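You operate a simulated robot arm through the tools that you are given. There is no shell and no other tool. Be economical: measure what you need, move in short steps, check, and stop when the job is done.

You are at the controls of a simulated two-armed robot. One attempt, no reset.

## Task
Brush the dust off the cabinet's top and wipe the smear off its blue door.
Fine: hand brush for the dust, back on its peg; white sponge for the smear, back where it was. What is to be rubbed or washed off counts as gone when no trace of it is left.

It is judged by the outcome, as a careful person would: the job done as asked, and still so three seconds after it is handed in. It fails if anything else is knocked over, pushed out of place, dropped, spilled or broken.

## Robot
Two 7-joint arms with two-finger parallel grippers on one trunk, on a base that drives. Base frame: it is fixed to the floor where the robot stands at the start and does not move with it; the origin is under the middle of the robot, x ahead of it, y to its left, z up; the surface under the hand at the start is at about z = 860. Lengths are in mm, angles in rad, forces in N, time in s.
The left shoulder is at the start at [50, 165, 1230], the right one opposite. With the tool pointing down near the work surface each hand reaches from about 100 to 680 mm from the robot's upright axis, wherever it stands, measured 20 degrees to its own side. Places, roughly: blue door [400, 300, 500]; blue dust [700, 200, 900]; brush peg [800, -200, 1400]; hand brush (10x4x20 cm) [800, -200, 1300]. Payload 3.91 kg a hand.
The TCP of each hand is the grasp point between the finger pads, 30 mm short of the fingertips. In the tool frame z runs along the fingers and y along their closing line. The gripper opens to 110 mm. The fingers are 20 mm wide and 10 mm thick; the gripper's body (48 by 112 mm) begins 55 mm behind the TCP.
Orientation is told as [roll, pitch, yaw] about the base's x, y, z axes, in that order, counted from this pose: with the fingers straight down and closing along the base's y, the tool's x points along the base's -x, its y along +y and its z along -z.

## Interface
- The arms move only by the tool arm_command. It takes "left_motion", "right_motion" or both (then of equal length, played together; a hand with none holds still); each is text: rows parted by semicolons, each of 6 numbers parted by spaces: the shift along the tool's x, y, z in units of 40 mm (1.0 is 40 mm), then the turn, a rotation vector about the tool's x, y, z in units of 8 degrees (1.0 is 8 degrees). In form: tx ty tz ax ay az; .... A call has 1 to 8 rows; each row shifts and turns the commanded pose from where the row before left it, along the tool's axes as they then stand. "left_jaw" and "right_jaw" are, for a hand that has rows, the opening, from 0 (shut) to 1 (fully open), set as the call begins (left out, the last holds). A call with a number of a shift or a turn outside -1 to 1 is refused whole. Each row takes 0.2 s and may step no farther than 50 mm and 0.15 rad from the row before; otherwise, or with a gripper value out of range, the whole call is refused. Where a pose cannot be reached the arm comes as near as it can. A force on the tool above 70 N (or 10 N above the force at the start of the call, whichever is more), or a blocked arm, ends the call early, and 0.2 s more pass. Each finger travels about 45 mm/s and halts on what it meets, pressing with about 24 N; the grip force reading is that of the motor and also rises with nothing between the fingers. The clock runs only during rows and for 0.2 s after the last one: add rows that do not move to give the fingers time. It gives the time, the measured TCP pose, the force on the tool (base axes), the opening and the grip force at its end, in the units of the frame above (readings bear some noise), with the torque about the TCP (base axes, N m) and any sound that the robot's microphone picked up.
- Cameras (640 x 400 px; columns grow to the right, rows downward): "scene" is now at [115.8, -2.7, 1398.8]; the picture's right is [-0.02, -1.00, 0.00], its down [-0.59, 0.01, -0.81] and it looks along [0.81, -0.02, -0.59] (base axes); focal length 214 px, centre (320, 200). "left" rides on the left gripper at [72, -17, -103] in its tool frame; the picture's right is [0.23, 0.97, 0.00], its down [-0.76, 0.18, -0.62] and it looks along [-0.61, 0.14, 0.78] (tool axes); focal length 222 px, centre (320, 200). "right" rides on the right gripper at [72, 17, -103] in its tool frame; the picture's right is [-0.23, 0.97, 0.00], its down [-0.76, -0.18, -0.62] and it looks along [-0.61, -0.14, 0.78] (tool axes); focal length 222 px, centre (320, 200). There is no depth. A picture from a camera that has moved, and an enlarged one, comes with that camera's place and axes in the base frame and with its lens.
- get_image(camera): a new picture of that camera. The clock stands still meanwhile.
- slide_trunk(by): slides the trunk up (or, below 0, down) by that many mm; the arms and the scene camera ride with it, the base frame stays. It gives what a move gives, with no picture.
- steer(legs): drives the robot by 1 to 6 legs, each [ahead, left, turn to the left] in mm, mm and rad, along the robot's own axes; the way and the turn of a leg run together, so that a leg with both is an arc; at most 1500 mm and 3.142 rad a leg. The arms and the cameras ride along, it lands a little off, and it stops where it bumps. It gives what a move gives.
- turn_head(pan, tilt): turns the head with the scene camera to pan (to the left, within 1.396 rad either way) and tilt (down, from -0.506 to 1.204), counted from straight ahead of the robot. It gives what a move gives.
- close_up(camera, box): a new picture of the part [left, top, right, bottom] of that camera's present view, enlarged. The clock stands still meanwhile.
- sign_off(): hands the job in; it is judged then, once.

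Work in short steps. Places have to be worked out from the pictures, the camera data and where the tool is seen: move nearer, look again, correct. Check each grasp and each placing, and mend what went wrong. You have 120 turns and 88 pictures in all, those below and enlarged ones among them. Open the grippers and draw the arms clear of the work before you hand the job in, unless the task says otherwise; then end with one line.

The tools are called after ">>>" as name(argument=value, ...) on one line, values as JSON. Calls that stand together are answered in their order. arm_command: Moves the arms, as the interface text tells. Its arguments: {"type":"object","properties":{"left_motion":{"type":"string"},"left_jaw":{"type":"number"},"right_motion":{"type":"string"},"right_jaw":{"type":"number"}},"required":[]} The other tools are called the same way: slide_trunk (by) slides the trunk up or down; steer (legs) drives the base; turn_head (pan, tilt) turns the head that bears the scene camera; get_image (camera) takes a picture; close_up (camera, box) takes an enlarged picture of a part of a camera's view; sign_off () hands the job in.

At the start:

```text
time_s: 0.0
left_tcp_pos: [482.6, 315.3, 999.2]
left_orientation: [0.001, 0.001, 0.001]
left_ft_force: [-0.1, 0.0, 0.0]
left_moment: [-0.01, 0.03, 0.0]
left_finger_gap: 109.8
left_grip_force: 0.0
right_tcp_pos: [345.6, -71.6, 1149.6]
right_orientation: [-0.002, 0.001, -0.001]
right_ft_force: [0.3, -0.5, -0.5]
right_moment: [0.02, 0.0, -0.03]
right_finger_gap: 109.8
right_grip_force: 0.0
trunk travel left (down, up): [-450.0, 53.0]
robot x, y, heading: [1.2, 2.0, -0.004]
head pan, tilt: [-0.019, 0.627]
```

scene: 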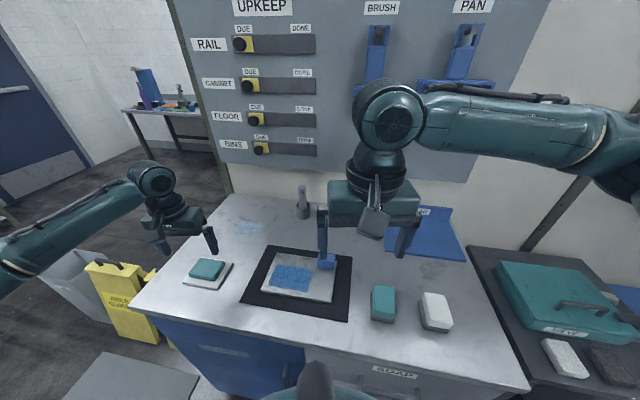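
right: 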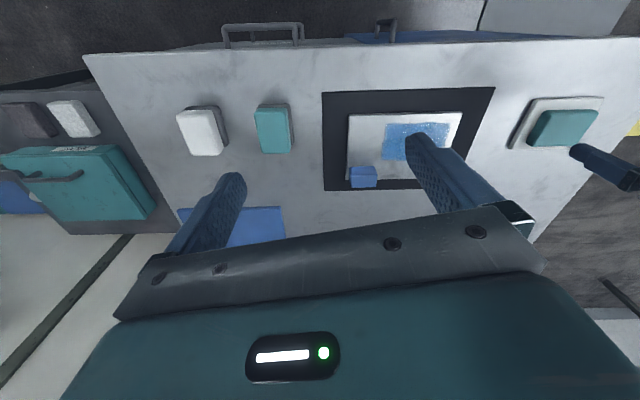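
left: 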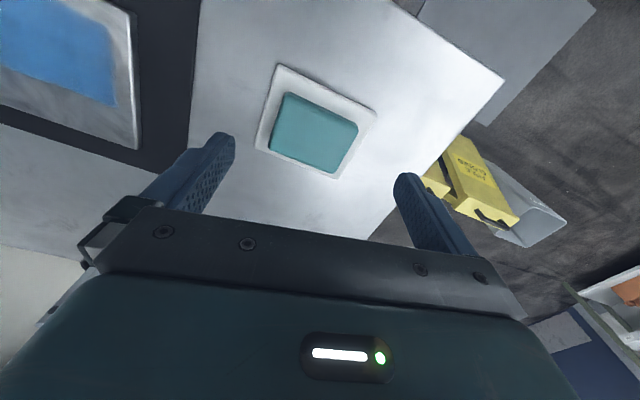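

I begin by looking at the scene closely, both the wall with the tools and the cabinet top.

>>> close_up(camera="scene", box=[120, 170, 480, 395])

>>> close_up(camera="scene", box=[340, 0, 520, 112])

>>> turn_head(pan=0.3, tilt=1.1)

```text
1.78 times, centred on (300, 282) of scene
camera zoom: at [115.8, -2.7, 1398.8], right [-0.02, -1.0, 0.0], down [-0.59, 0.01, -0.81], along [0.81, -0.02, -0.59], focal length 381 px, centre (356, 53)
```

zoom: 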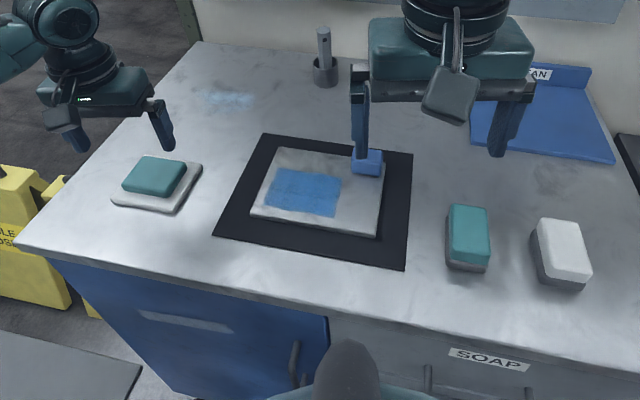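

```text
3.56 times, centred on (430, 56) of scene
camera zoom: at [115.8, -2.7, 1398.8], right [-0.02, -1.0, 0.0], down [-0.59, 0.01, -0.81], along [0.81, -0.02, -0.59], focal length 763 px, centre (-71, 712)
```

zoom: 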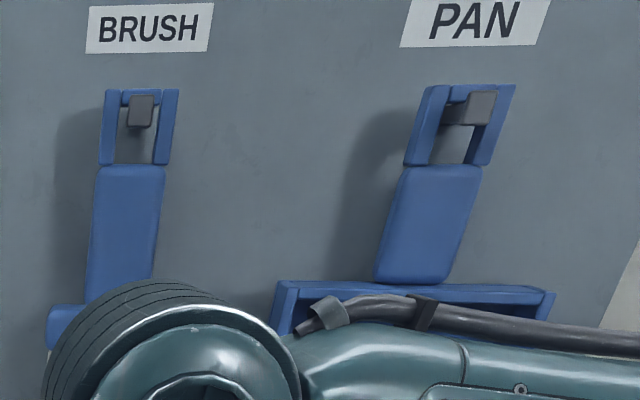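

```text
time_s: 0.9
left_tcp_pos: [482.9, 315.4, 998.6]
left_orientation: [-0.001, -0.001, 0.002]
left_ft_force: [0.6, -0.2, -0.3]
left_moment: [0.0, -0.04, -0.01]
left_finger_gap: 109.8
left_grip_force: 0.1
right_tcp_pos: [345.9, -73.1, 1150.3]
right_orientation: [0.0, 0.002, 0.0]
right_ft_force: [0.1, 0.8, 0.8]
right_moment: [-0.03, -0.03, -0.01]
right_finger_gap: 110.2
right_grip_force: 0.0
trunk travel left (down, up): [-450.0, 53.0]
robot x, y, heading: [0.1, -2.5, -0.0]
head pan, tilt: [0.3, 1.1]
```

Next, the door and its smear, seen with the head turned down.

>>> get_image(camera="scene")

```text
82 pictures are left
camera scene: at [88.6, 17.5, 1362.5], right [0.3, -0.96, 0.0], down [-0.85, -0.26, -0.45], along [0.43, 0.13, -0.89], focal length 214 px, centre (320, 200)
```

scene: 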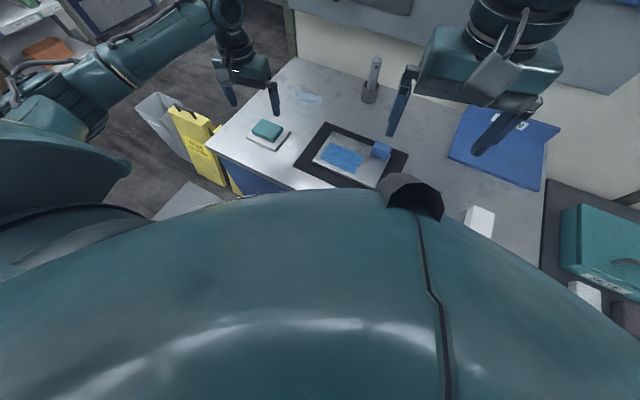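

The right arm hides the brush. I turn the head back up, and swing the right hand aside (to the right and back) to see the brush.

>>> turn_head(pan=-0.2, tilt=0.15)

>>> arm_command(right_motion="0 -1 0 0 0 0;0 -1 0 0 0 0;0 -1 0 0 0 0;0 -1 0 0 0 0;0 -1 0 0 0 0;0 -1 0 0 0 0")

>>> get_image(camera="scene")

```text
time_s: 2.1
left_tcp_pos: [483.0, 314.6, 998.9]
left_orientation: [0.0, 0.0, 0.003]
left_ft_force: [-0.2, -0.2, -0.1]
left_moment: [0.04, -0.01, 0.06]
left_finger_gap: 110.0
left_grip_force: 0.0
right_tcp_pos: [344.0, -72.1, 1150.1]
right_orientation: [0.001, -0.001, 0.001]
right_ft_force: [0.5, 0.1, 0.4]
right_moment: [0.01, -0.02, 0.03]
right_finger_gap: 110.0
right_grip_force: 0.1
trunk travel left (down, up): [-450.0, 53.0]
robot x, y, heading: [0.1, -4.8, -0.0]
head pan, tilt: [-0.201, 0.15]
```

```text
time_s: 3.5
left_tcp_pos: [481.7, 313.9, 1000.5]
left_orientation: [0.0, -0.002, 0.003]
left_ft_force: [0.2, -0.2, -0.6]
left_moment: [0.03, 0.03, -0.03]
left_finger_gap: 109.8
left_grip_force: 0.0
right_tcp_pos: [347.3, -316.7, 1149.1]
right_orientation: [0.0, 0.0, 0.002]
right_ft_force: [0.7, -0.2, -0.5]
right_moment: [0.03, -0.01, -0.04]
right_finger_gap: 110.2
right_grip_force: 0.1
trunk travel left (down, up): [-450.0, 53.0]
robot x, y, heading: [0.4, -1.1, -0.001]
head pan, tilt: [-0.201, 0.15]
```

```text
81 pictures are left
camera scene: at [118.8, -20.3, 1442.6], right [-0.2, -0.98, 0.0], down [-0.15, 0.03, -0.99], along [0.97, -0.2, -0.15], focal length 214 px, centre (320, 200)
```

scene: 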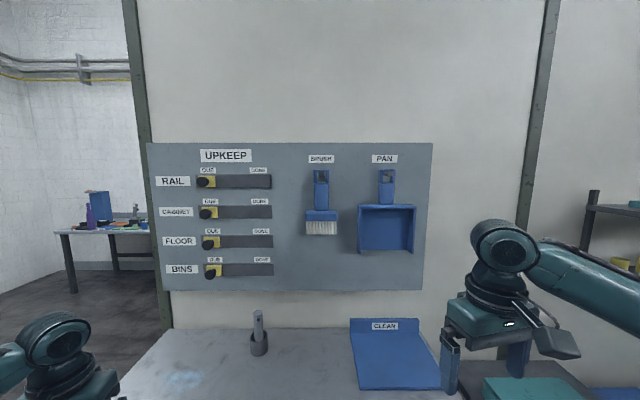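

The brush now shows clearly; I enlarge it and the wall.

>>> close_up(camera="scene", box=[280, 150, 376, 245])

>>> close_up(camera="scene", box=[110, 300, 460, 400])

```text
4.21 times, centred on (328, 198) of scene
camera zoom: at [118.8, -20.3, 1442.6], right [-0.2, -0.98, 0.0], down [-0.15, 0.03, -0.99], along [0.97, -0.2, -0.15], focal length 903 px, centre (286, 210)
```

zoom: 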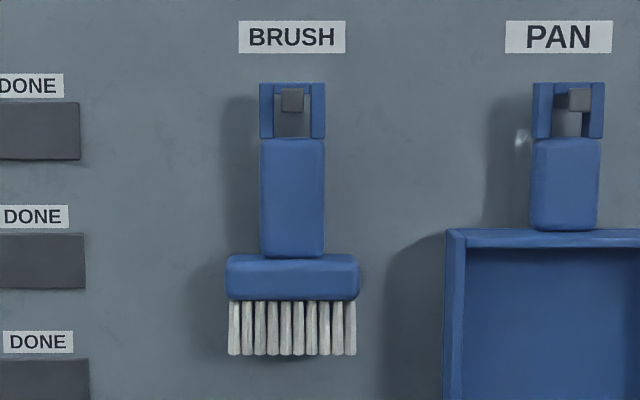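

```text
1.83 times, centred on (285, 350) of scene
camera zoom: at [118.8, -20.3, 1442.6], right [-0.2, -0.98, 0.0], down [-0.15, 0.03, -0.99], along [0.97, -0.2, -0.15], focal length 392 px, centre (384, -74)
```

zoom: 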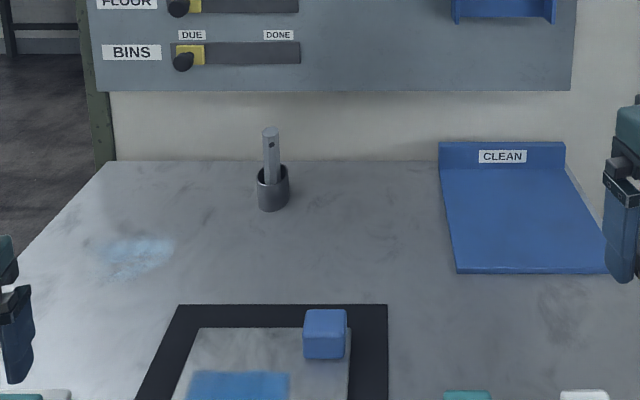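

Triangulating the two views: peg tip ≈ (760, −157, 1424); brush handle z 1307–1396, ~48 mm wide, bristle ends z ≈ 1232. I pitch the right hand up 60° (fingers forward, 30° below level) before approaching.

>>> arm_command(right_motion="-1 0 0 0 0 0;0 0 0 0 -1 0;0 0 0 0 -1 0;0 0 0 0 -1 0;0 0 0 0 -1 0;0 0 0 0 -1 0;0 0 0 0 -1 0;0 0 0 0 -1 0", right_jaw=0.8)

```text
time_s: 5.3
left_tcp_pos: [483.0, 315.5, 1000.1]
left_orientation: [0.0, 0.001, 0.002]
left_ft_force: [0.3, -0.5, 0.4]
left_moment: [0.0, -0.04, 0.01]
left_finger_gap: 110.0
left_grip_force: 0.1
right_tcp_pos: [412.2, -323.5, 1156.2]
right_orientation: [0.001, -0.978, 0.003]
right_ft_force: [-0.2, -0.8, -0.7]
right_moment: [-0.01, 0.03, 0.01]
right_finger_gap: 87.8
right_grip_force: 0.1
right hand out of reach, approached as far as the arm can: row 7, 8
trunk travel left (down, up): [-450.0, 53.0]
robot x, y, heading: [0.2, -1.3, 0.003]
head pan, tilt: [-0.201, 0.15]
```

Pitch is −56°. Now I translate toward a pre-grasp at about (640, −157, 1365).

>>> arm_command(right_motion="-1 .5 .278 0 0 0;-1 .5 .278 0 0 0;-1 .5 .278 0 0 0;-1 .5 .278 0 0 0;-1 .5 .278 0 0 0;-1 .5 .278 0 0 0;-1 .5 .278 0 0 0;-1 .5 .278 0 0 0")

>>> get_image(camera="right")

>>> get_image(camera="scene")

```text
time_s: 7.2
left_tcp_pos: [483.0, 315.7, 998.9]
left_orientation: [-0.001, 0.0, 0.001]
left_ft_force: [0.9, 0.1, -0.3]
left_moment: [-0.02, 0.0, 0.05]
left_finger_gap: 109.6
left_grip_force: 0.0
right_tcp_pos: [665.5, -160.9, 1374.2]
right_orientation: [-0.002, -0.979, 0.003]
right_ft_force: [0.3, 0.6, 0.3]
right_moment: [-0.02, 0.03, -0.01]
right_finger_gap: 87.8
right_grip_force: 0.0
trunk travel left (down, up): [-450.0, 53.0]
robot x, y, heading: [-2.8, 1.7, 0.0]
head pan, tilt: [-0.201, 0.15]
```

```text
78 pictures are left
camera right: at [540.5, -145.3, 1373.2], right [0.13, 0.97, 0.19], down [-0.09, -0.18, 0.98], along [0.99, -0.14, 0.07], focal length 222 px, centre (320, 200)
```

right: 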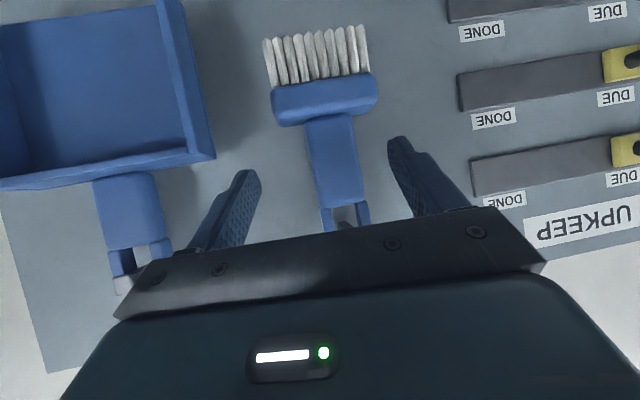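

```text
77 pictures are left
camera scene: at [119.2, -18.5, 1442.5], right [-0.2, -0.98, 0.0], down [-0.15, 0.03, -0.99], along [0.97, -0.2, -0.15], focal length 214 px, centre (320, 200)
```

scene: 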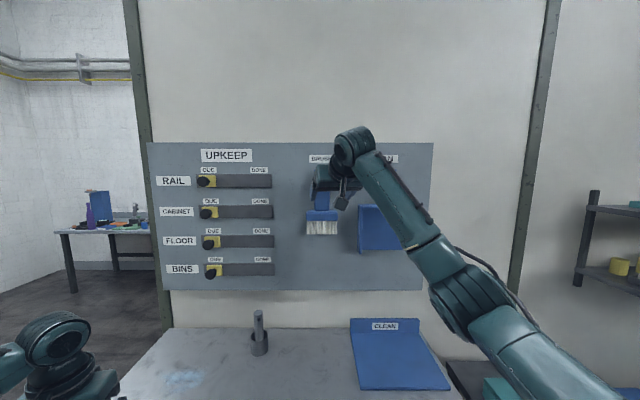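

The wrist view confirms the handle at about (765, −157, 1352). I advance to straddle it.

>>> arm_command(right_motion="-.31 .03 .71 0 0 0;-.31 .03 .71 0 0 0;-.31 .03 .71 0 0 0;0 0 0 0 0 0")

>>> get_image(camera="right")

>>> close_up(camera="scene", box=[270, 130, 400, 245])

```text
time_s: 8.2
left_tcp_pos: [481.3, 314.9, 1000.6]
left_orientation: [0.0, -0.001, 0.002]
left_ft_force: [-0.4, 0.0, 0.6]
left_moment: [-0.01, 0.0, 0.02]
left_finger_gap: 109.9
left_grip_force: 0.0
right_tcp_pos: [754.3, -161.5, 1355.6]
right_orientation: [0.004, -0.977, -0.002]
right_ft_force: [-18.6, -0.2, -4.6]
right_moment: [0.23, 0.29, -1.02]
right_finger_gap: 88.0
right_grip_force: 0.1
trunk travel left (down, up): [-450.0, 53.0]
robot x, y, heading: [1.1, 5.4, 0.0]
head pan, tilt: [-0.201, 0.15]
```

```text
76 pictures are left
camera right: at [627.7, -144.8, 1353.5], right [0.13, 0.97, 0.19], down [-0.09, -0.18, 0.98], along [0.99, -0.14, 0.07], focal length 222 px, centre (320, 200)
```

right: 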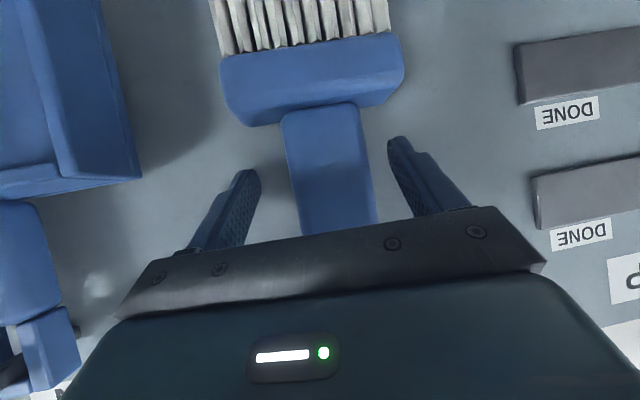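

```text
3.48 times, centred on (335, 188) of scene
camera zoom: at [115.7, -19.8, 1442.8], right [-0.2, -0.98, 0.0], down [-0.14, 0.03, -0.99], along [0.97, -0.2, -0.15], focal length 746 px, centre (268, 244)
```

zoom: 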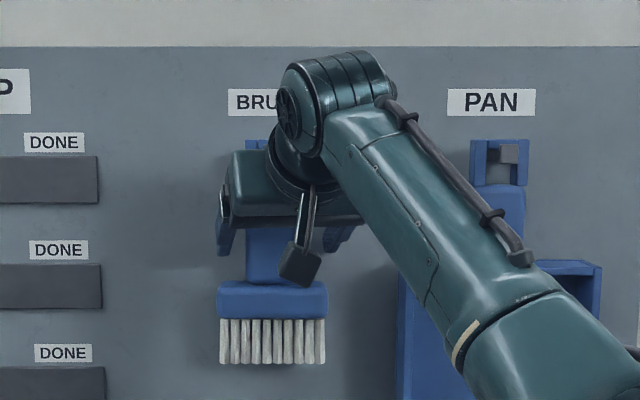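

The fingertips just touch the wall (−18 N). I back off ~7 mm and shift +4 mm in y to centre, then close.

>>> arm_command(right_motion=".1 .1 -.15 0 0 0;0 0 0 0 0 0")

>>> arm_command(right_motion="0 0 0 0 0 0;0 0 0 0 0 0;0 0 0 0 0 0;0 0 0 0 0 0;0 0 0 0 0 0", right_jaw=0)

>>> get_image(camera="right")

```text
time_s: 8.8
left_tcp_pos: [483.4, 314.4, 999.7]
left_orientation: [0.0, -0.001, 0.002]
left_ft_force: [0.5, 0.4, -0.3]
left_moment: [0.03, -0.02, 0.0]
left_finger_gap: 109.7
left_grip_force: 0.1
right_tcp_pos: [749.3, -156.3, 1355.0]
right_orientation: [0.0, -0.98, 0.0]
right_ft_force: [-0.4, 0.2, 0.2]
right_moment: [-0.03, 0.02, 0.02]
right_finger_gap: 88.0
right_grip_force: 0.1
trunk travel left (down, up): [-450.0, 53.0]
robot x, y, heading: [2.4, -3.2, 0.002]
head pan, tilt: [-0.201, 0.15]
```

```text
time_s: 9.9
left_tcp_pos: [485.4, 316.4, 1000.2]
left_orientation: [-0.002, 0.0, 0.001]
left_ft_force: [-0.5, -0.1, 0.7]
left_moment: [-0.03, -0.03, 0.0]
left_finger_gap: 110.2
left_grip_force: 0.1
right_tcp_pos: [748.9, -156.7, 1354.9]
right_orientation: [0.002, -0.977, -0.001]
right_ft_force: [0.4, 0.3, -0.1]
right_moment: [-0.02, -0.02, 0.0]
right_finger_gap: 50.7
right_grip_force: 24.1
trunk travel left (down, up): [-450.0, 53.0]
robot x, y, heading: [2.0, -0.5, -0.001]
head pan, tilt: [-0.201, 0.15]
```

```text
74 pictures are left
camera right: at [623.7, -140.1, 1352.6], right [0.13, 0.97, 0.19], down [-0.09, -0.18, 0.98], along [0.99, -0.14, 0.07], focal length 222 px, centre (320, 200)
```

right: 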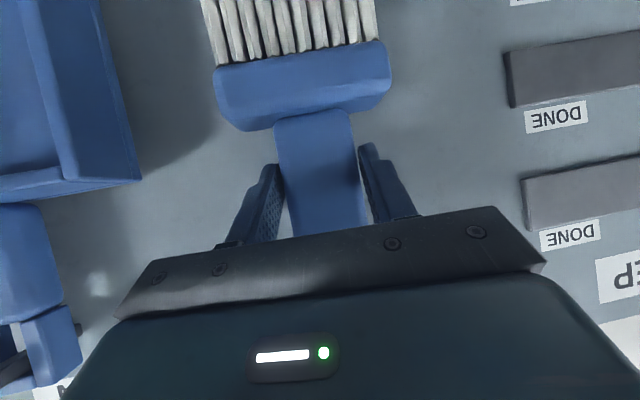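

The handle is gripped (gap 50.7 mm). Release pose noted: (749, −156.5, 1355), pitch −0.978. I lift 6 mm and draw straight back off the peg.

>>> arm_command(right_motion="-.124 0 -.084 0 0 0;.28 0 -.415 0 0 0;.42 0 -.62 0 0 0;.42 0 -.62 0 0 0")

>>> get_image(camera="scene")

```text
time_s: 10.9
left_tcp_pos: [484.2, 314.2, 1000.0]
left_orientation: [0.0, 0.002, 0.002]
left_ft_force: [-0.6, -0.3, 0.0]
left_moment: [-0.01, 0.02, 0.0]
left_finger_gap: 110.1
left_grip_force: 0.1
right_tcp_pos: [666.9, -160.3, 1357.4]
right_orientation: [0.004, -0.971, -0.005]
right_ft_force: [1.2, 0.0, -1.8]
right_moment: [0.01, 0.03, 0.04]
right_finger_gap: 47.4
right_grip_force: 24.2
trunk travel left (down, up): [-450.0, 53.0]
robot x, y, heading: [-3.1, -2.2, 0.002]
head pan, tilt: [-0.201, 0.15]
```

```text
73 pictures are left
camera scene: at [119.5, -20.9, 1442.3], right [-0.2, -0.98, 0.0], down [-0.15, 0.03, -0.99], along [0.97, -0.2, -0.15], focal length 214 px, centre (320, 200)
```

scene: 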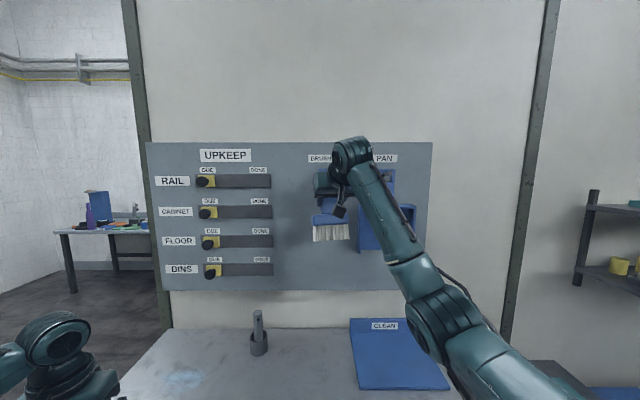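

The brush came off the peg. The gap changed to 47.4, so I check how it sits in the fingers.

>>> get_image(camera="right")

>>> close_up(camera="scene", box=[290, 125, 400, 250])

```text
72 pictures are left
camera right: at [542.8, -144.7, 1357.3], right [0.13, 0.97, 0.19], down [-0.09, -0.18, 0.98], along [0.99, -0.14, 0.06], focal length 222 px, centre (320, 200)
```

right: 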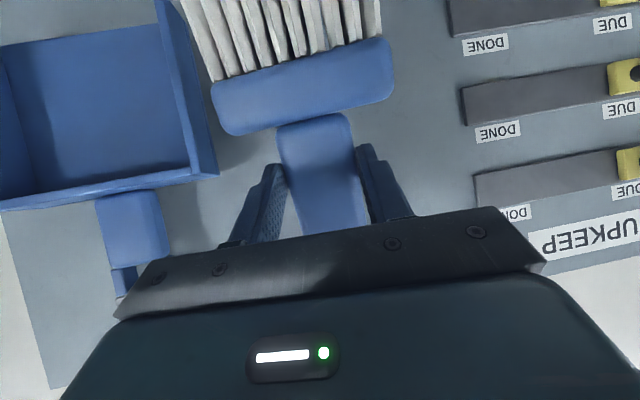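

```text
3.20 times, centred on (345, 188) of scene
camera zoom: at [119.5, -20.9, 1442.3], right [-0.2, -0.98, 0.0], down [-0.15, 0.03, -0.99], along [0.97, -0.2, -0.15], focal length 686 px, centre (240, 240)
```

zoom: 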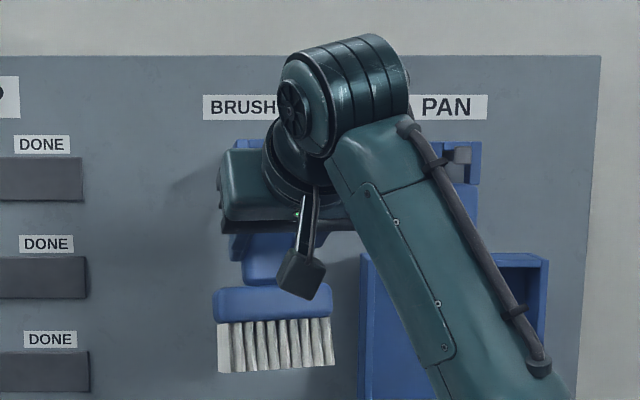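

The brush is held well enough. Dust spans x≈659–733, y≈187–315. I pull the brush back further from the wall, then strafe the robot 250 mm left (this also takes the left hand out of the way).

>>> arm_command(right_motion=".56 0 -.83 0 0 0;.56 0 -.83 0 0 0")

>>> steer(legs=[[0, 250, 0]])

>>> turn_head(pan=0, tilt=0.6)

>>> get_image(camera="scene")

```text
time_s: 11.6
left_tcp_pos: [481.8, 315.2, 1000.4]
left_orientation: [0.0, 0.0, 0.002]
left_ft_force: [-0.2, -0.1, -0.4]
left_moment: [0.01, -0.02, -0.01]
left_finger_gap: 110.2
left_grip_force: 0.1
right_tcp_pos: [584.3, -157.2, 1360.8]
right_orientation: [0.001, -0.977, -0.001]
right_ft_force: [-1.3, 0.5, -0.8]
right_moment: [-0.01, 0.01, 0.01]
right_finger_gap: 47.5
right_grip_force: 23.6
trunk travel left (down, up): [-450.0, 53.0]
robot x, y, heading: [-0.8, -0.7, 0.003]
head pan, tilt: [-0.201, 0.15]
```

```text
time_s: 14.3
left_tcp_pos: [484.8, 558.4, 1000.0]
left_orientation: [0.0, 0.001, -0.003]
left_ft_force: [0.5, -0.1, 0.0]
left_moment: [0.01, 0.01, 0.03]
left_finger_gap: 110.2
left_grip_force: 0.1
right_tcp_pos: [585.5, 84.7, 1359.5]
right_orientation: [0.0, -0.977, -0.005]
right_ft_force: [0.7, 0.3, -1.8]
right_moment: [0.02, 0.01, -0.02]
right_finger_gap: 47.5
right_grip_force: 24.3
trunk travel left (down, up): [-450.0, 53.0]
robot x, y, heading: [1.4, 245.3, -0.008]
head pan, tilt: [-0.201, 0.15]
```

```text
time_s: 15.2
left_tcp_pos: [485.5, 556.9, 998.8]
left_orientation: [0.0, -0.001, -0.004]
left_ft_force: [0.1, 0.8, -0.2]
left_moment: [-0.03, 0.01, 0.03]
left_finger_gap: 110.3
left_grip_force: 0.0
right_tcp_pos: [584.4, 84.3, 1359.8]
right_orientation: [0.002, -0.978, -0.007]
right_ft_force: [0.5, 0.4, -1.8]
right_moment: [-0.01, 0.04, 0.02]
right_finger_gap: 47.4
right_grip_force: 24.0
trunk travel left (down, up): [-450.0, 53.0]
robot x, y, heading: [0.9, 242.4, -0.007]
head pan, tilt: [0.0, 0.6]
```

```text
70 pictures are left
camera scene: at [117.4, 243.1, 1401.1], right [-0.01, -1.0, 0.0], down [-0.56, 0.0, -0.83], along [0.83, -0.01, -0.56], focal length 214 px, centre (320, 200)
```

scene: 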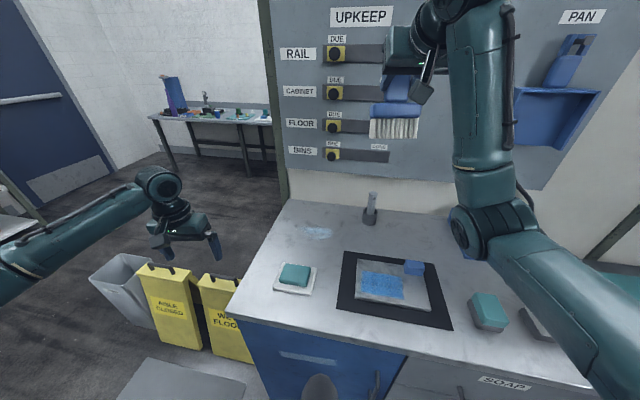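

The dust is confirmed at (702, 243). I lower the brush to above the near side of the dust.

>>> arm_command(right_motion=".784 .378 .627 0 0 0;.784 .378 .627 0 0 0;.784 .378 .627 0 0 0;.784 .378 .627 0 0 0;.784 .378 .627 0 0 0;.784 .378 .627 0 0 0;.784 .378 .627 0 0 0;.784 .378 .627 0 0 0")

>>> get_image(camera="scene")

>>> get_image(camera="right")

```text
time_s: 17.0
left_tcp_pos: [486.4, 557.4, 1000.0]
left_orientation: [0.001, -0.001, -0.004]
left_ft_force: [-0.3, 0.4, 0.9]
left_moment: [0.01, -0.03, 0.0]
left_finger_gap: 109.9
left_grip_force: 0.1
right_tcp_pos: [613.2, 206.2, 1041.4]
right_orientation: [0.002, -0.976, -0.006]
right_ft_force: [0.2, 0.0, -0.5]
right_moment: [0.03, 0.02, -0.03]
right_finger_gap: 47.3
right_grip_force: 23.2
trunk travel left (down, up): [-450.0, 53.0]
robot x, y, heading: [-0.1, 248.5, -0.008]
head pan, tilt: [0.0, 0.6]
```

```text
69 pictures are left
camera scene: at [117.6, 243.4, 1401.1], right [-0.01, -1.0, 0.0], down [-0.57, 0.0, -0.82], along [0.82, 0.0, -0.57], focal length 214 px, centre (320, 200)
```

scene: 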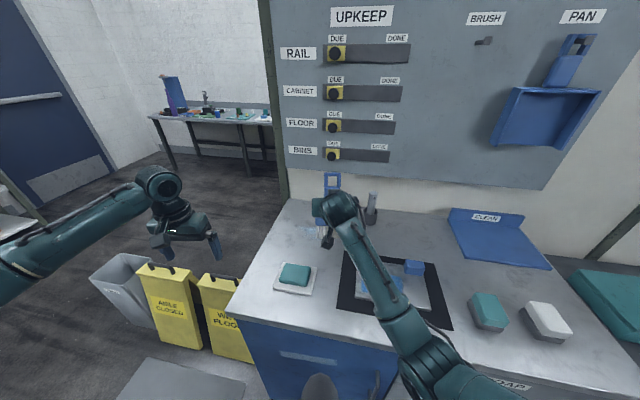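

```text
68 pictures are left
camera right: at [488.2, 222.5, 1038.8], right [0.13, 0.97, 0.19], down [-0.09, -0.18, 0.98], along [0.99, -0.15, 0.07], focal length 222 px, centre (320, 200)
```

right: 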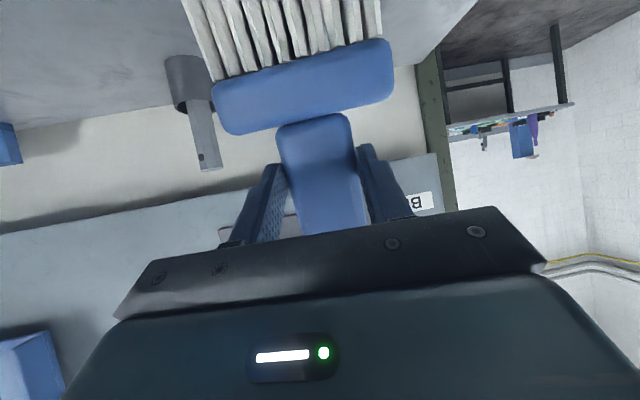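

The brush hangs just short of the dust. I lower it to near contact and watch the force.

>>> arm_command(right_motion=".53 0 .356 0 0 0;.53 0 .356 0 0 0;.1 0 .07 0 0 0;.1 0 .07 0 0 0")

>>> close_up(camera="scene", box=[250, 160, 410, 260])

```text
time_s: 18.0
left_tcp_pos: [484.6, 557.9, 1000.2]
left_orientation: [0.001, 0.001, -0.004]
left_ft_force: [-0.5, -0.1, -0.6]
left_moment: [0.01, 0.0, -0.01]
left_finger_gap: 110.2
left_grip_force: 0.1
right_tcp_pos: [612.2, 206.8, 977.2]
right_orientation: [0.001, -0.977, -0.008]
right_ft_force: [0.4, -0.1, -2.1]
right_moment: [-0.02, 0.03, 0.01]
right_finger_gap: 47.4
right_grip_force: 23.9
trunk travel left (down, up): [-450.0, 53.0]
robot x, y, heading: [1.0, 242.4, -0.007]
head pan, tilt: [0.0, 0.6]
```

```text
4.00 times, centred on (330, 210) of scene
camera zoom: at [117.5, 243.2, 1401.1], right [-0.01, -1.0, 0.0], down [-0.57, 0.0, -0.82], along [0.82, 0.0, -0.57], focal length 858 px, centre (280, 160)
```

zoom: 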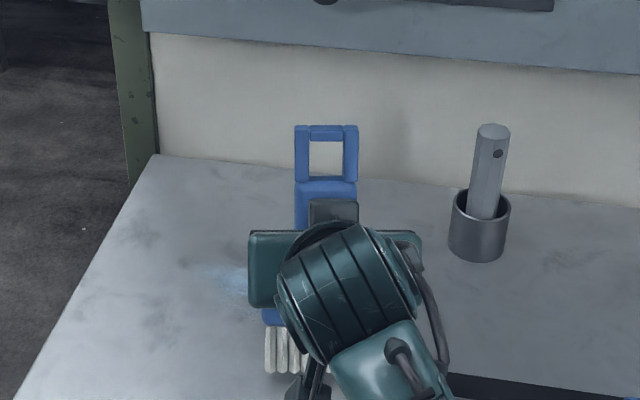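

No contact yet; the geometry shows the brush tilted ~20° (bristles toward robot). I raise 20 mm and pitch the hand another −20° to make the brush upright.

>>> arm_command(right_motion="-.415 0 -.28 0 0 0;0 0 0 0 -1 0;0 0 0 0 -1 0;0 0 0 0 -.5 0;0 0 0 0 0 0")

>>> close_up(camera="scene", box=[250, 160, 410, 260])

```text
time_s: 19.4
left_tcp_pos: [486.6, 557.4, 999.0]
left_orientation: [0.002, 0.002, -0.003]
left_ft_force: [0.5, -0.7, 0.2]
left_moment: [-0.01, -0.02, 0.03]
left_finger_gap: 110.1
left_grip_force: 0.0
right_tcp_pos: [623.9, 195.0, 1019.0]
right_orientation: [-0.077, -1.371, 0.056]
right_ft_force: [0.2, -0.3, -1.1]
right_moment: [0.0, 0.05, 0.02]
right_finger_gap: 47.5
right_grip_force: 24.4
trunk travel left (down, up): [-450.0, 53.0]
robot x, y, heading: [0.2, 244.4, -0.006]
head pan, tilt: [0.0, 0.6]
stopped in row 5 (right hand): the arm was blocked; the commanded pose is now the measured one
```

```text
4.00 times, centred on (330, 210) of scene
camera zoom: at [117.5, 243.1, 1401.0], right [-0.01, -1.0, 0.0], down [-0.57, 0.0, -0.82], along [0.82, 0.0, -0.57], focal length 858 px, centre (280, 160)
```

zoom: 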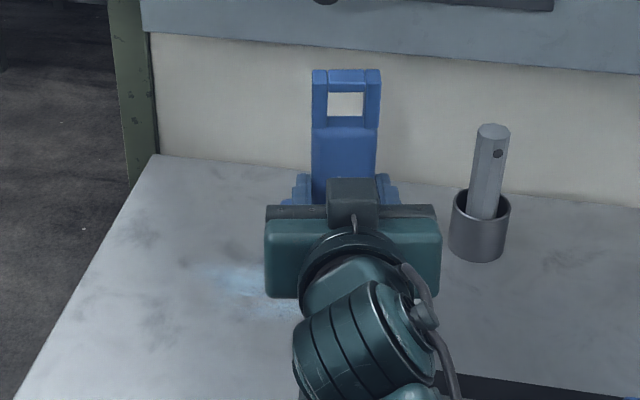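

The arm reported itself blocked; I look at the whole scene to see why.

>>> get_image(camera="scene")

>>> get_image(camera="left")

```text
65 pictures are left
camera scene: at [117.5, 243.1, 1401.0], right [-0.01, -1.0, 0.0], down [-0.57, 0.0, -0.82], along [0.82, 0.0, -0.57], focal length 214 px, centre (320, 200)
```

scene: 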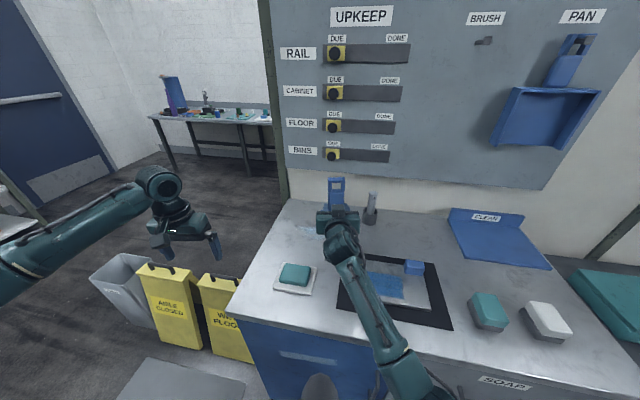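

```text
64 pictures are left
camera left: at [413.9, 541.5, 1103.6], right [-0.22, 0.97, 0.0], down [0.76, 0.17, 0.62], along [0.61, 0.14, -0.78], focal length 222 px, centre (320, 200)
```

left: 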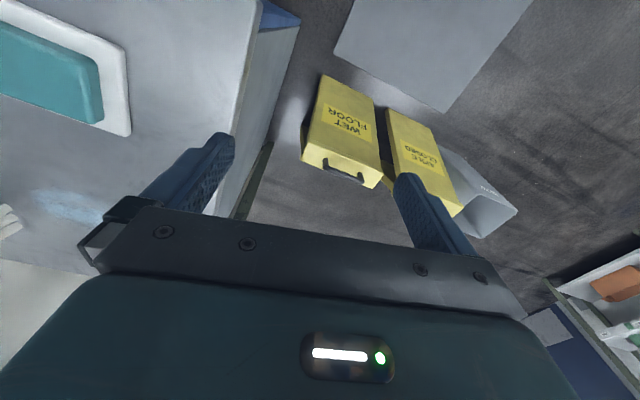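

The elbow appears to have dropped toward the cabinet's front edge. I raise the hand, turn it back part of the way and slide the trunk up a little for elbow clearance.

>>> arm_command(right_motion="-.9 0 -.2 0 0 0;-.9 0 -.2 0 .5 0;0 0 0 0 .5 0")

>>> slide_trunk(by=50)

>>> get_image(camera="scene")

```text
time_s: 20.2
left_tcp_pos: [485.6, 558.2, 999.6]
left_orientation: [0.0, 0.0, -0.003]
left_ft_force: [0.1, -0.1, 0.2]
left_moment: [-0.04, 0.03, 0.0]
left_finger_gap: 109.9
left_grip_force: 0.1
right_tcp_pos: [621.8, 196.8, 1092.8]
right_orientation: [-0.035, -1.228, 0.016]
right_ft_force: [0.6, 0.4, -2.1]
right_moment: [0.02, 0.01, 0.02]
right_finger_gap: 47.7
right_grip_force: 24.4
trunk travel left (down, up): [-450.0, 53.0]
robot x, y, heading: [-1.1, 247.2, -0.003]
head pan, tilt: [0.0, 0.6]
```

```text
time_s: 21.1
left_tcp_pos: [485.1, 557.8, 1049.9]
left_orientation: [0.001, 0.003, -0.004]
left_ft_force: [1.0, 0.2, -0.9]
left_moment: [-0.01, -0.02, 0.0]
left_finger_gap: 110.0
left_grip_force: 0.2
right_tcp_pos: [622.2, 197.4, 1143.7]
right_orientation: [-0.036, -1.23, 0.019]
right_ft_force: [0.4, -0.1, -1.3]
right_moment: [-0.03, 0.02, -0.01]
right_finger_gap: 47.4
right_grip_force: 23.7
trunk travel left (down, up): [-500.0, 3.0]
robot x, y, heading: [3.3, 244.7, 0.003]
head pan, tilt: [0.0, 0.6]
```

```text
63 pictures are left
camera scene: at [117.7, 243.2, 1451.0], right [-0.01, -1.0, 0.0], down [-0.57, 0.0, -0.82], along [0.82, 0.0, -0.57], focal length 214 px, centre (320, 200)
```

scene: 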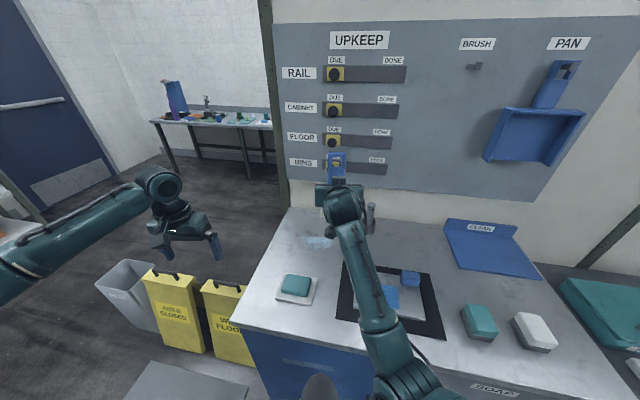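

At pitch −1.23 the brush is nearly upright. I descend to z≈1000 with this orientation.

>>> arm_command(right_motion=".87 .06 .23 0 0 0;.87 .06 .23 0 0 0;.87 .06 .23 0 0 0;.87 .06 .23 0 0 0")

>>> get_image(camera="scene")

```text
time_s: 22.1
left_tcp_pos: [485.8, 556.3, 1049.3]
left_orientation: [0.0, 0.001, -0.004]
left_ft_force: [0.6, 0.1, 0.2]
left_moment: [0.02, 0.04, 0.02]
left_finger_gap: 110.1
left_grip_force: 0.2
right_tcp_pos: [653.0, 185.5, 1103.0]
right_orientation: [-0.284, -1.391, 0.245]
right_ft_force: [0.0, -0.3, -2.0]
right_moment: [-0.02, 0.08, -0.01]
right_finger_gap: 47.3
right_grip_force: 24.1
trunk travel left (down, up): [-500.0, 3.0]
robot x, y, heading: [0.4, 248.0, -0.0]
head pan, tilt: [0.0, 0.6]
stopped in row 4 (right hand): the arm was blocked; the commanded pose is now the measured one
```

```text
62 pictures are left
camera scene: at [117.6, 243.1, 1451.1], right [-0.01, -1.0, 0.0], down [-0.57, 0.0, -0.82], along [0.82, 0.0, -0.57], focal length 214 px, centre (320, 200)
```

scene: 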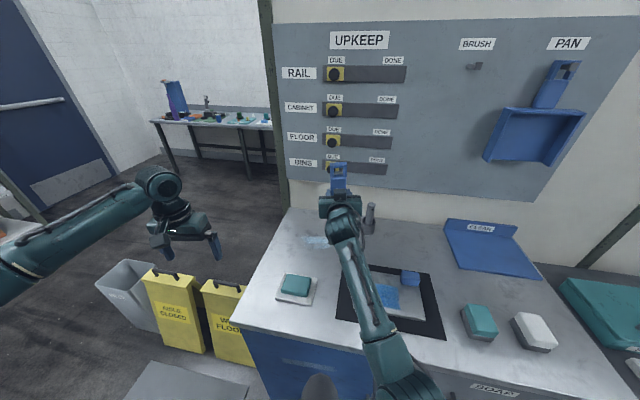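

It was more likely the wrist's joint limit: with the shoulder high, a level hand low and near needs too much wrist bend. So I raise both hands, then lower the trunk and back off, so the right arm stretches out level.

>>> arm_command(right_motion="-1 0 -.2 0 0 0;-1 0 -.2 0 0 0;-1 0 -.2 0 0 0;-1 0 -.2 0 0 0;-1 0 -.2 0 0 0;-.8 0 -.2 0 0 0", left_motion="0 0 -.8 0 0 0;0 0 -.8 0 0 0;0 0 -.8 0 0 0;0 0 -.8 0 0 0;0 0 -.8 0 0 0;0 0 -.8 0 0 0")

>>> slide_trunk(by=-200)

>>> get_image(camera="scene")

```text
time_s: 23.5
left_tcp_pos: [485.5, 558.2, 1242.4]
left_orientation: [-0.001, -0.002, -0.003]
left_ft_force: [0.1, -0.2, -0.6]
left_moment: [-0.01, 0.01, -0.01]
left_finger_gap: 110.3
left_grip_force: 0.0
right_tcp_pos: [643.1, 194.6, 1336.7]
right_orientation: [-0.273, -1.389, 0.233]
right_ft_force: [-0.7, -0.1, -1.4]
right_moment: [0.01, 0.0, 0.01]
right_finger_gap: 47.8
right_grip_force: 24.1
trunk travel left (down, up): [-500.0, 3.0]
robot x, y, heading: [5.6, 241.8, -0.008]
head pan, tilt: [0.0, 0.6]
```

```text
time_s: 25.7
left_tcp_pos: [486.1, 558.6, 1041.3]
left_orientation: [0.0, 0.0, -0.002]
left_ft_force: [-0.8, -0.4, -0.8]
left_moment: [-0.03, -0.02, 0.02]
left_finger_gap: 110.0
left_grip_force: 0.2
right_tcp_pos: [643.3, 195.7, 1135.3]
right_orientation: [-0.284, -1.389, 0.246]
right_ft_force: [0.3, -0.5, -1.0]
right_moment: [0.01, 0.05, 0.03]
right_finger_gap: 47.2
right_grip_force: 24.2
trunk travel left (down, up): [-300.0, 203.0]
robot x, y, heading: [1.2, 242.8, -0.01]
head pan, tilt: [0.0, 0.6]
```

```text
61 pictures are left
camera scene: at [117.3, 243.1, 1251.1], right [-0.01, -1.0, 0.0], down [-0.56, 0.0, -0.83], along [0.83, 0.0, -0.56], focal length 214 px, centre (320, 200)
```

scene: 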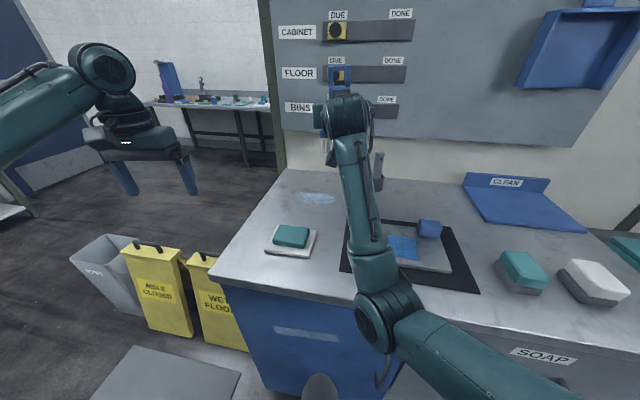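

The elbow is now near the front edge. I back the base 110 mm and then extend the hand forward, so the arm straightens before lowering.

>>> steer(legs=[[-110, 0, 0]])

>>> arm_command(right_motion="-.17 .06 1 0 0 0;-.17 .06 1 0 0 0;0 .06 1 0 0 0;.5 0 .5 0 0 0")

>>> get_image(camera="scene")

```text
time_s: 26.9
left_tcp_pos: [374.0, 560.1, 1041.9]
left_orientation: [0.0, 0.001, 0.001]
left_ft_force: [-0.4, -0.1, 0.1]
left_moment: [-0.04, -0.03, 0.03]
left_finger_gap: 110.1
left_grip_force: 0.0
right_tcp_pos: [532.0, 198.6, 1135.7]
right_orientation: [-0.285, -1.39, 0.248]
right_ft_force: [0.0, 0.5, -1.9]
right_moment: [0.02, 0.05, 0.06]
right_finger_gap: 47.5
right_grip_force: 23.6
trunk travel left (down, up): [-300.0, 203.0]
robot x, y, heading: [-109.4, 244.7, 0.0]
head pan, tilt: [0.0, 0.6]
```

```text
time_s: 27.9
left_tcp_pos: [373.3, 561.5, 1041.5]
left_orientation: [0.001, 0.001, 0.001]
left_ft_force: [0.9, -0.1, -1.3]
left_moment: [-0.01, -0.02, 0.08]
left_finger_gap: 110.1
left_grip_force: 0.0
right_tcp_pos: [669.1, 200.4, 1107.2]
right_orientation: [-0.282, -1.389, 0.246]
right_ft_force: [-0.4, 1.0, -1.3]
right_moment: [0.0, 0.04, -0.01]
right_finger_gap: 47.5
right_grip_force: 23.7
trunk travel left (down, up): [-300.0, 203.0]
robot x, y, heading: [-110.0, 246.4, -0.001]
head pan, tilt: [0.0, 0.6]
```

```text
60 pictures are left
camera scene: at [6.9, 244.1, 1251.0], right [0.0, -1.0, 0.0], down [-0.57, 0.0, -0.82], along [0.82, 0.0, -0.57], focal length 214 px, centre (320, 200)
```

scene: 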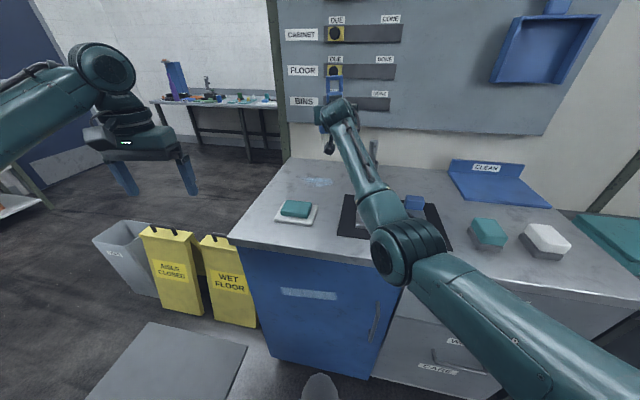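

The elbow still sits near the front edge. I back off another 70 mm and extend the hand by the same amount, then check.

>>> steer(legs=[[-70, 0, 0]])

>>> arm_command(right_motion="-.15 0 1 0 0 0;.8 0 .4 0 0 0;.8 0 .2 0 0 0")

>>> get_image(camera="scene")

```text
time_s: 28.9
left_tcp_pos: [301.8, 560.4, 1043.2]
left_orientation: [0.0, 0.0, 0.002]
left_ft_force: [0.3, -0.2, -0.4]
left_moment: [0.0, 0.02, 0.02]
left_finger_gap: 109.7
left_grip_force: 0.1
right_tcp_pos: [596.9, 202.2, 1106.7]
right_orientation: [-0.286, -1.388, 0.249]
right_ft_force: [0.5, 0.0, -1.2]
right_moment: [0.01, 0.08, 0.03]
right_finger_gap: 47.3
right_grip_force: 24.0
trunk travel left (down, up): [-300.0, 203.0]
robot x, y, heading: [-182.9, 247.1, 0.002]
head pan, tilt: [0.0, 0.6]
```

```text
time_s: 29.7
left_tcp_pos: [304.0, 560.6, 1041.5]
left_orientation: [0.0, 0.0, 0.002]
left_ft_force: [-0.5, 0.5, -0.3]
left_moment: [0.02, -0.02, -0.01]
left_finger_gap: 109.9
left_grip_force: 0.0
right_tcp_pos: [636.3, 191.6, 1036.2]
right_orientation: [-0.28, -1.387, 0.246]
right_ft_force: [0.6, -0.4, -1.4]
right_moment: [-0.02, 0.05, -0.05]
right_finger_gap: 47.8
right_grip_force: 24.2
right hand out of reach, approached as far as the arm can: row 1, 2
trunk travel left (down, up): [-300.0, 203.0]
robot x, y, heading: [-178.6, 243.6, -0.001]
head pan, tilt: [0.0, 0.6]
```

```text
59 pictures are left
camera scene: at [-64.8, 244.2, 1251.1], right [0.0, -1.0, 0.0], down [-0.57, 0.0, -0.82], along [0.82, 0.0, -0.57], focal length 214 px, centre (320, 200)
```

scene: 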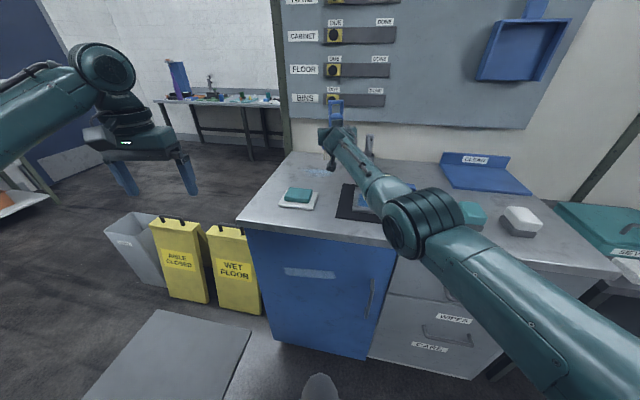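

The arm is now stretched with the elbow high (z≈1020). I'll do the strokes in x by driving the base. First lower the brush near contact at y≈215.

>>> arm_command(right_motion=".5 .3 0 0 0 0;.5 .3 0 0 0 0;.3 0 0 0 0 0;0 0 0 0 0 0")

>>> close_up(camera="scene", box=[250, 90, 410, 215])

>>> get_image(camera="right")

```text
time_s: 30.7
left_tcp_pos: [301.5, 560.7, 1042.1]
left_orientation: [-0.001, 0.001, 0.001]
left_ft_force: [1.1, -0.7, -0.1]
left_moment: [0.01, 0.01, -0.02]
left_finger_gap: 109.9
left_grip_force: 0.1
right_tcp_pos: [628.7, 209.4, 981.6]
right_orientation: [-0.285, -1.387, 0.247]
right_ft_force: [0.2, 0.6, -0.6]
right_moment: [-0.02, 0.04, -0.02]
right_finger_gap: 47.5
right_grip_force: 24.3
right hand out of reach, approached as far as the arm can: row 2
trunk travel left (down, up): [-300.0, 203.0]
robot x, y, heading: [-183.3, 247.3, -0.003]
head pan, tilt: [0.0, 0.6]
```

```text
3.20 times, centred on (330, 152) of scene
camera zoom: at [-65.1, 244.2, 1251.1], right [0.0, -1.0, 0.0], down [-0.57, 0.0, -0.82], along [0.82, 0.0, -0.57], focal length 686 px, centre (288, 352)
```

zoom: 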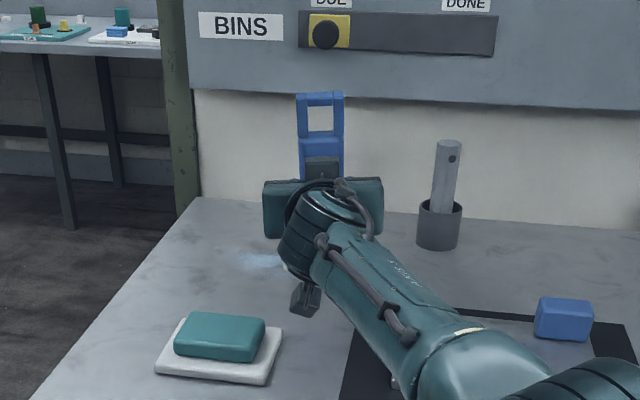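

```text
57 pictures are left
camera right: at [515.0, 225.7, 928.7], right [0.07, 0.98, 0.17], down [-0.48, -0.12, 0.87], along [0.87, -0.14, 0.47], focal length 222 px, centre (320, 200)
```

right: 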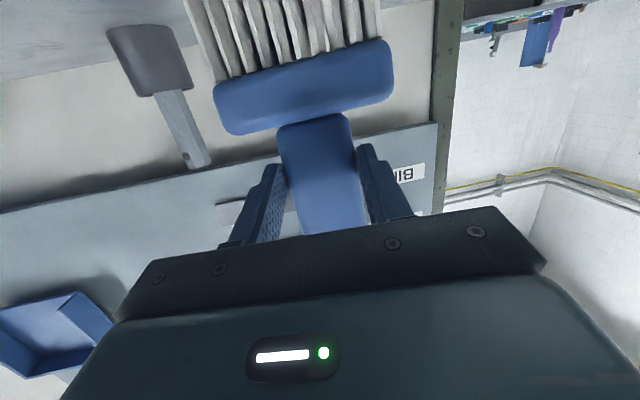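

Still free of contact. I lower ~12 mm in small rows to find contact.

>>> arm_command(right_motion=".08 0 .01 0 0 0;.08 0 .01 0 0 0;.08 0 .01 0 0 0;.06 0 .01 0 0 0")

```text
time_s: 31.7
left_tcp_pos: [301.6, 561.6, 1042.4]
left_orientation: [0.001, 0.002, 0.0]
left_ft_force: [0.3, -0.1, 0.1]
left_moment: [-0.01, 0.05, 0.0]
left_finger_gap: 109.8
left_grip_force: 0.1
right_tcp_pos: [628.0, 206.9, 971.6]
right_orientation: [-0.284, -1.387, 0.249]
right_ft_force: [0.7, -0.6, -1.2]
right_moment: [0.02, 0.08, 0.0]
right_finger_gap: 47.7
right_grip_force: 24.2
trunk travel left (down, up): [-300.0, 203.0]
robot x, y, heading: [-181.4, 244.7, -0.0]
head pan, tilt: [0.0, 0.6]
```

No contact at 971.6; another ~14 mm.

>>> arm_command(right_motion=".08 0 .01 0 0 0;.08 0 .01 0 0 0;.08 0 .01 0 0 0;.08 0 .01 0 0 0")

>>> get_image(camera="left")

```text
time_s: 32.7
left_tcp_pos: [301.8, 560.9, 1041.7]
left_orientation: [0.001, -0.002, 0.001]
left_ft_force: [0.5, -0.6, 0.0]
left_moment: [-0.01, 0.0, 0.02]
left_finger_gap: 110.2
left_grip_force: 0.1
right_tcp_pos: [626.1, 206.8, 967.2]
right_orientation: [-0.29, -1.394, 0.255]
right_ft_force: [4.0, -3.9, 14.3]
right_moment: [0.29, -0.73, -0.19]
right_finger_gap: 47.9
right_grip_force: 24.8
right hand out of reach, approached as far as the arm can: row 3
trunk travel left (down, up): [-300.0, 203.0]
robot x, y, heading: [-181.2, 243.5, -0.003]
head pan, tilt: [0.0, 0.6]
```

```text
56 pictures are left
camera left: at [229.8, 544.5, 1146.7], right [-0.23, 0.97, 0.0], down [0.76, 0.18, 0.62], along [0.61, 0.14, -0.78], focal length 222 px, centre (320, 200)
```

left: 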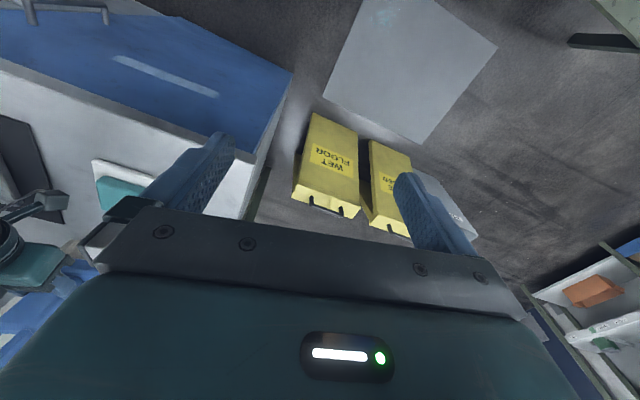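

Contact: ~14 N, brush on the surface. I sweep by driving the base forward 100 mm and back.

>>> steer(legs=[[100, 0, 0]])

>>> close_up(camera="scene", box=[230, 90, 410, 215])

```text
time_s: 33.9
left_tcp_pos: [403.3, 559.6, 1042.6]
left_orientation: [-0.001, 0.0, 0.0]
left_ft_force: [0.5, -0.4, -0.6]
left_moment: [-0.02, 0.02, 0.0]
left_finger_gap: 109.9
left_grip_force: 0.1
right_tcp_pos: [725.7, 204.5, 960.9]
right_orientation: [-0.283, -1.387, 0.246]
right_ft_force: [-1.3, 0.3, 6.3]
right_moment: [0.37, 0.05, 0.05]
right_finger_gap: 48.4
right_grip_force: 23.9
trunk travel left (down, up): [-300.0, 203.0]
robot x, y, heading: [-81.9, 246.0, -0.006]
head pan, tilt: [0.0, 0.6]
```

```text
3.20 times, centred on (320, 152) of scene
camera zoom: at [34.4, 243.7, 1251.1], right [0.0, -1.0, 0.0], down [-0.56, 0.0, -0.83], along [0.83, 0.0, -0.56], focal length 686 px, centre (320, 352)
```

zoom: 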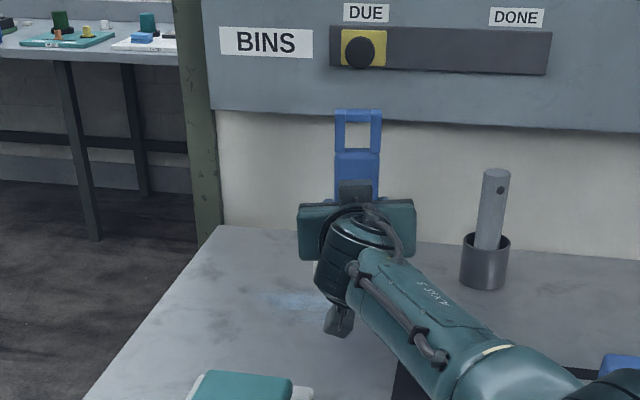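

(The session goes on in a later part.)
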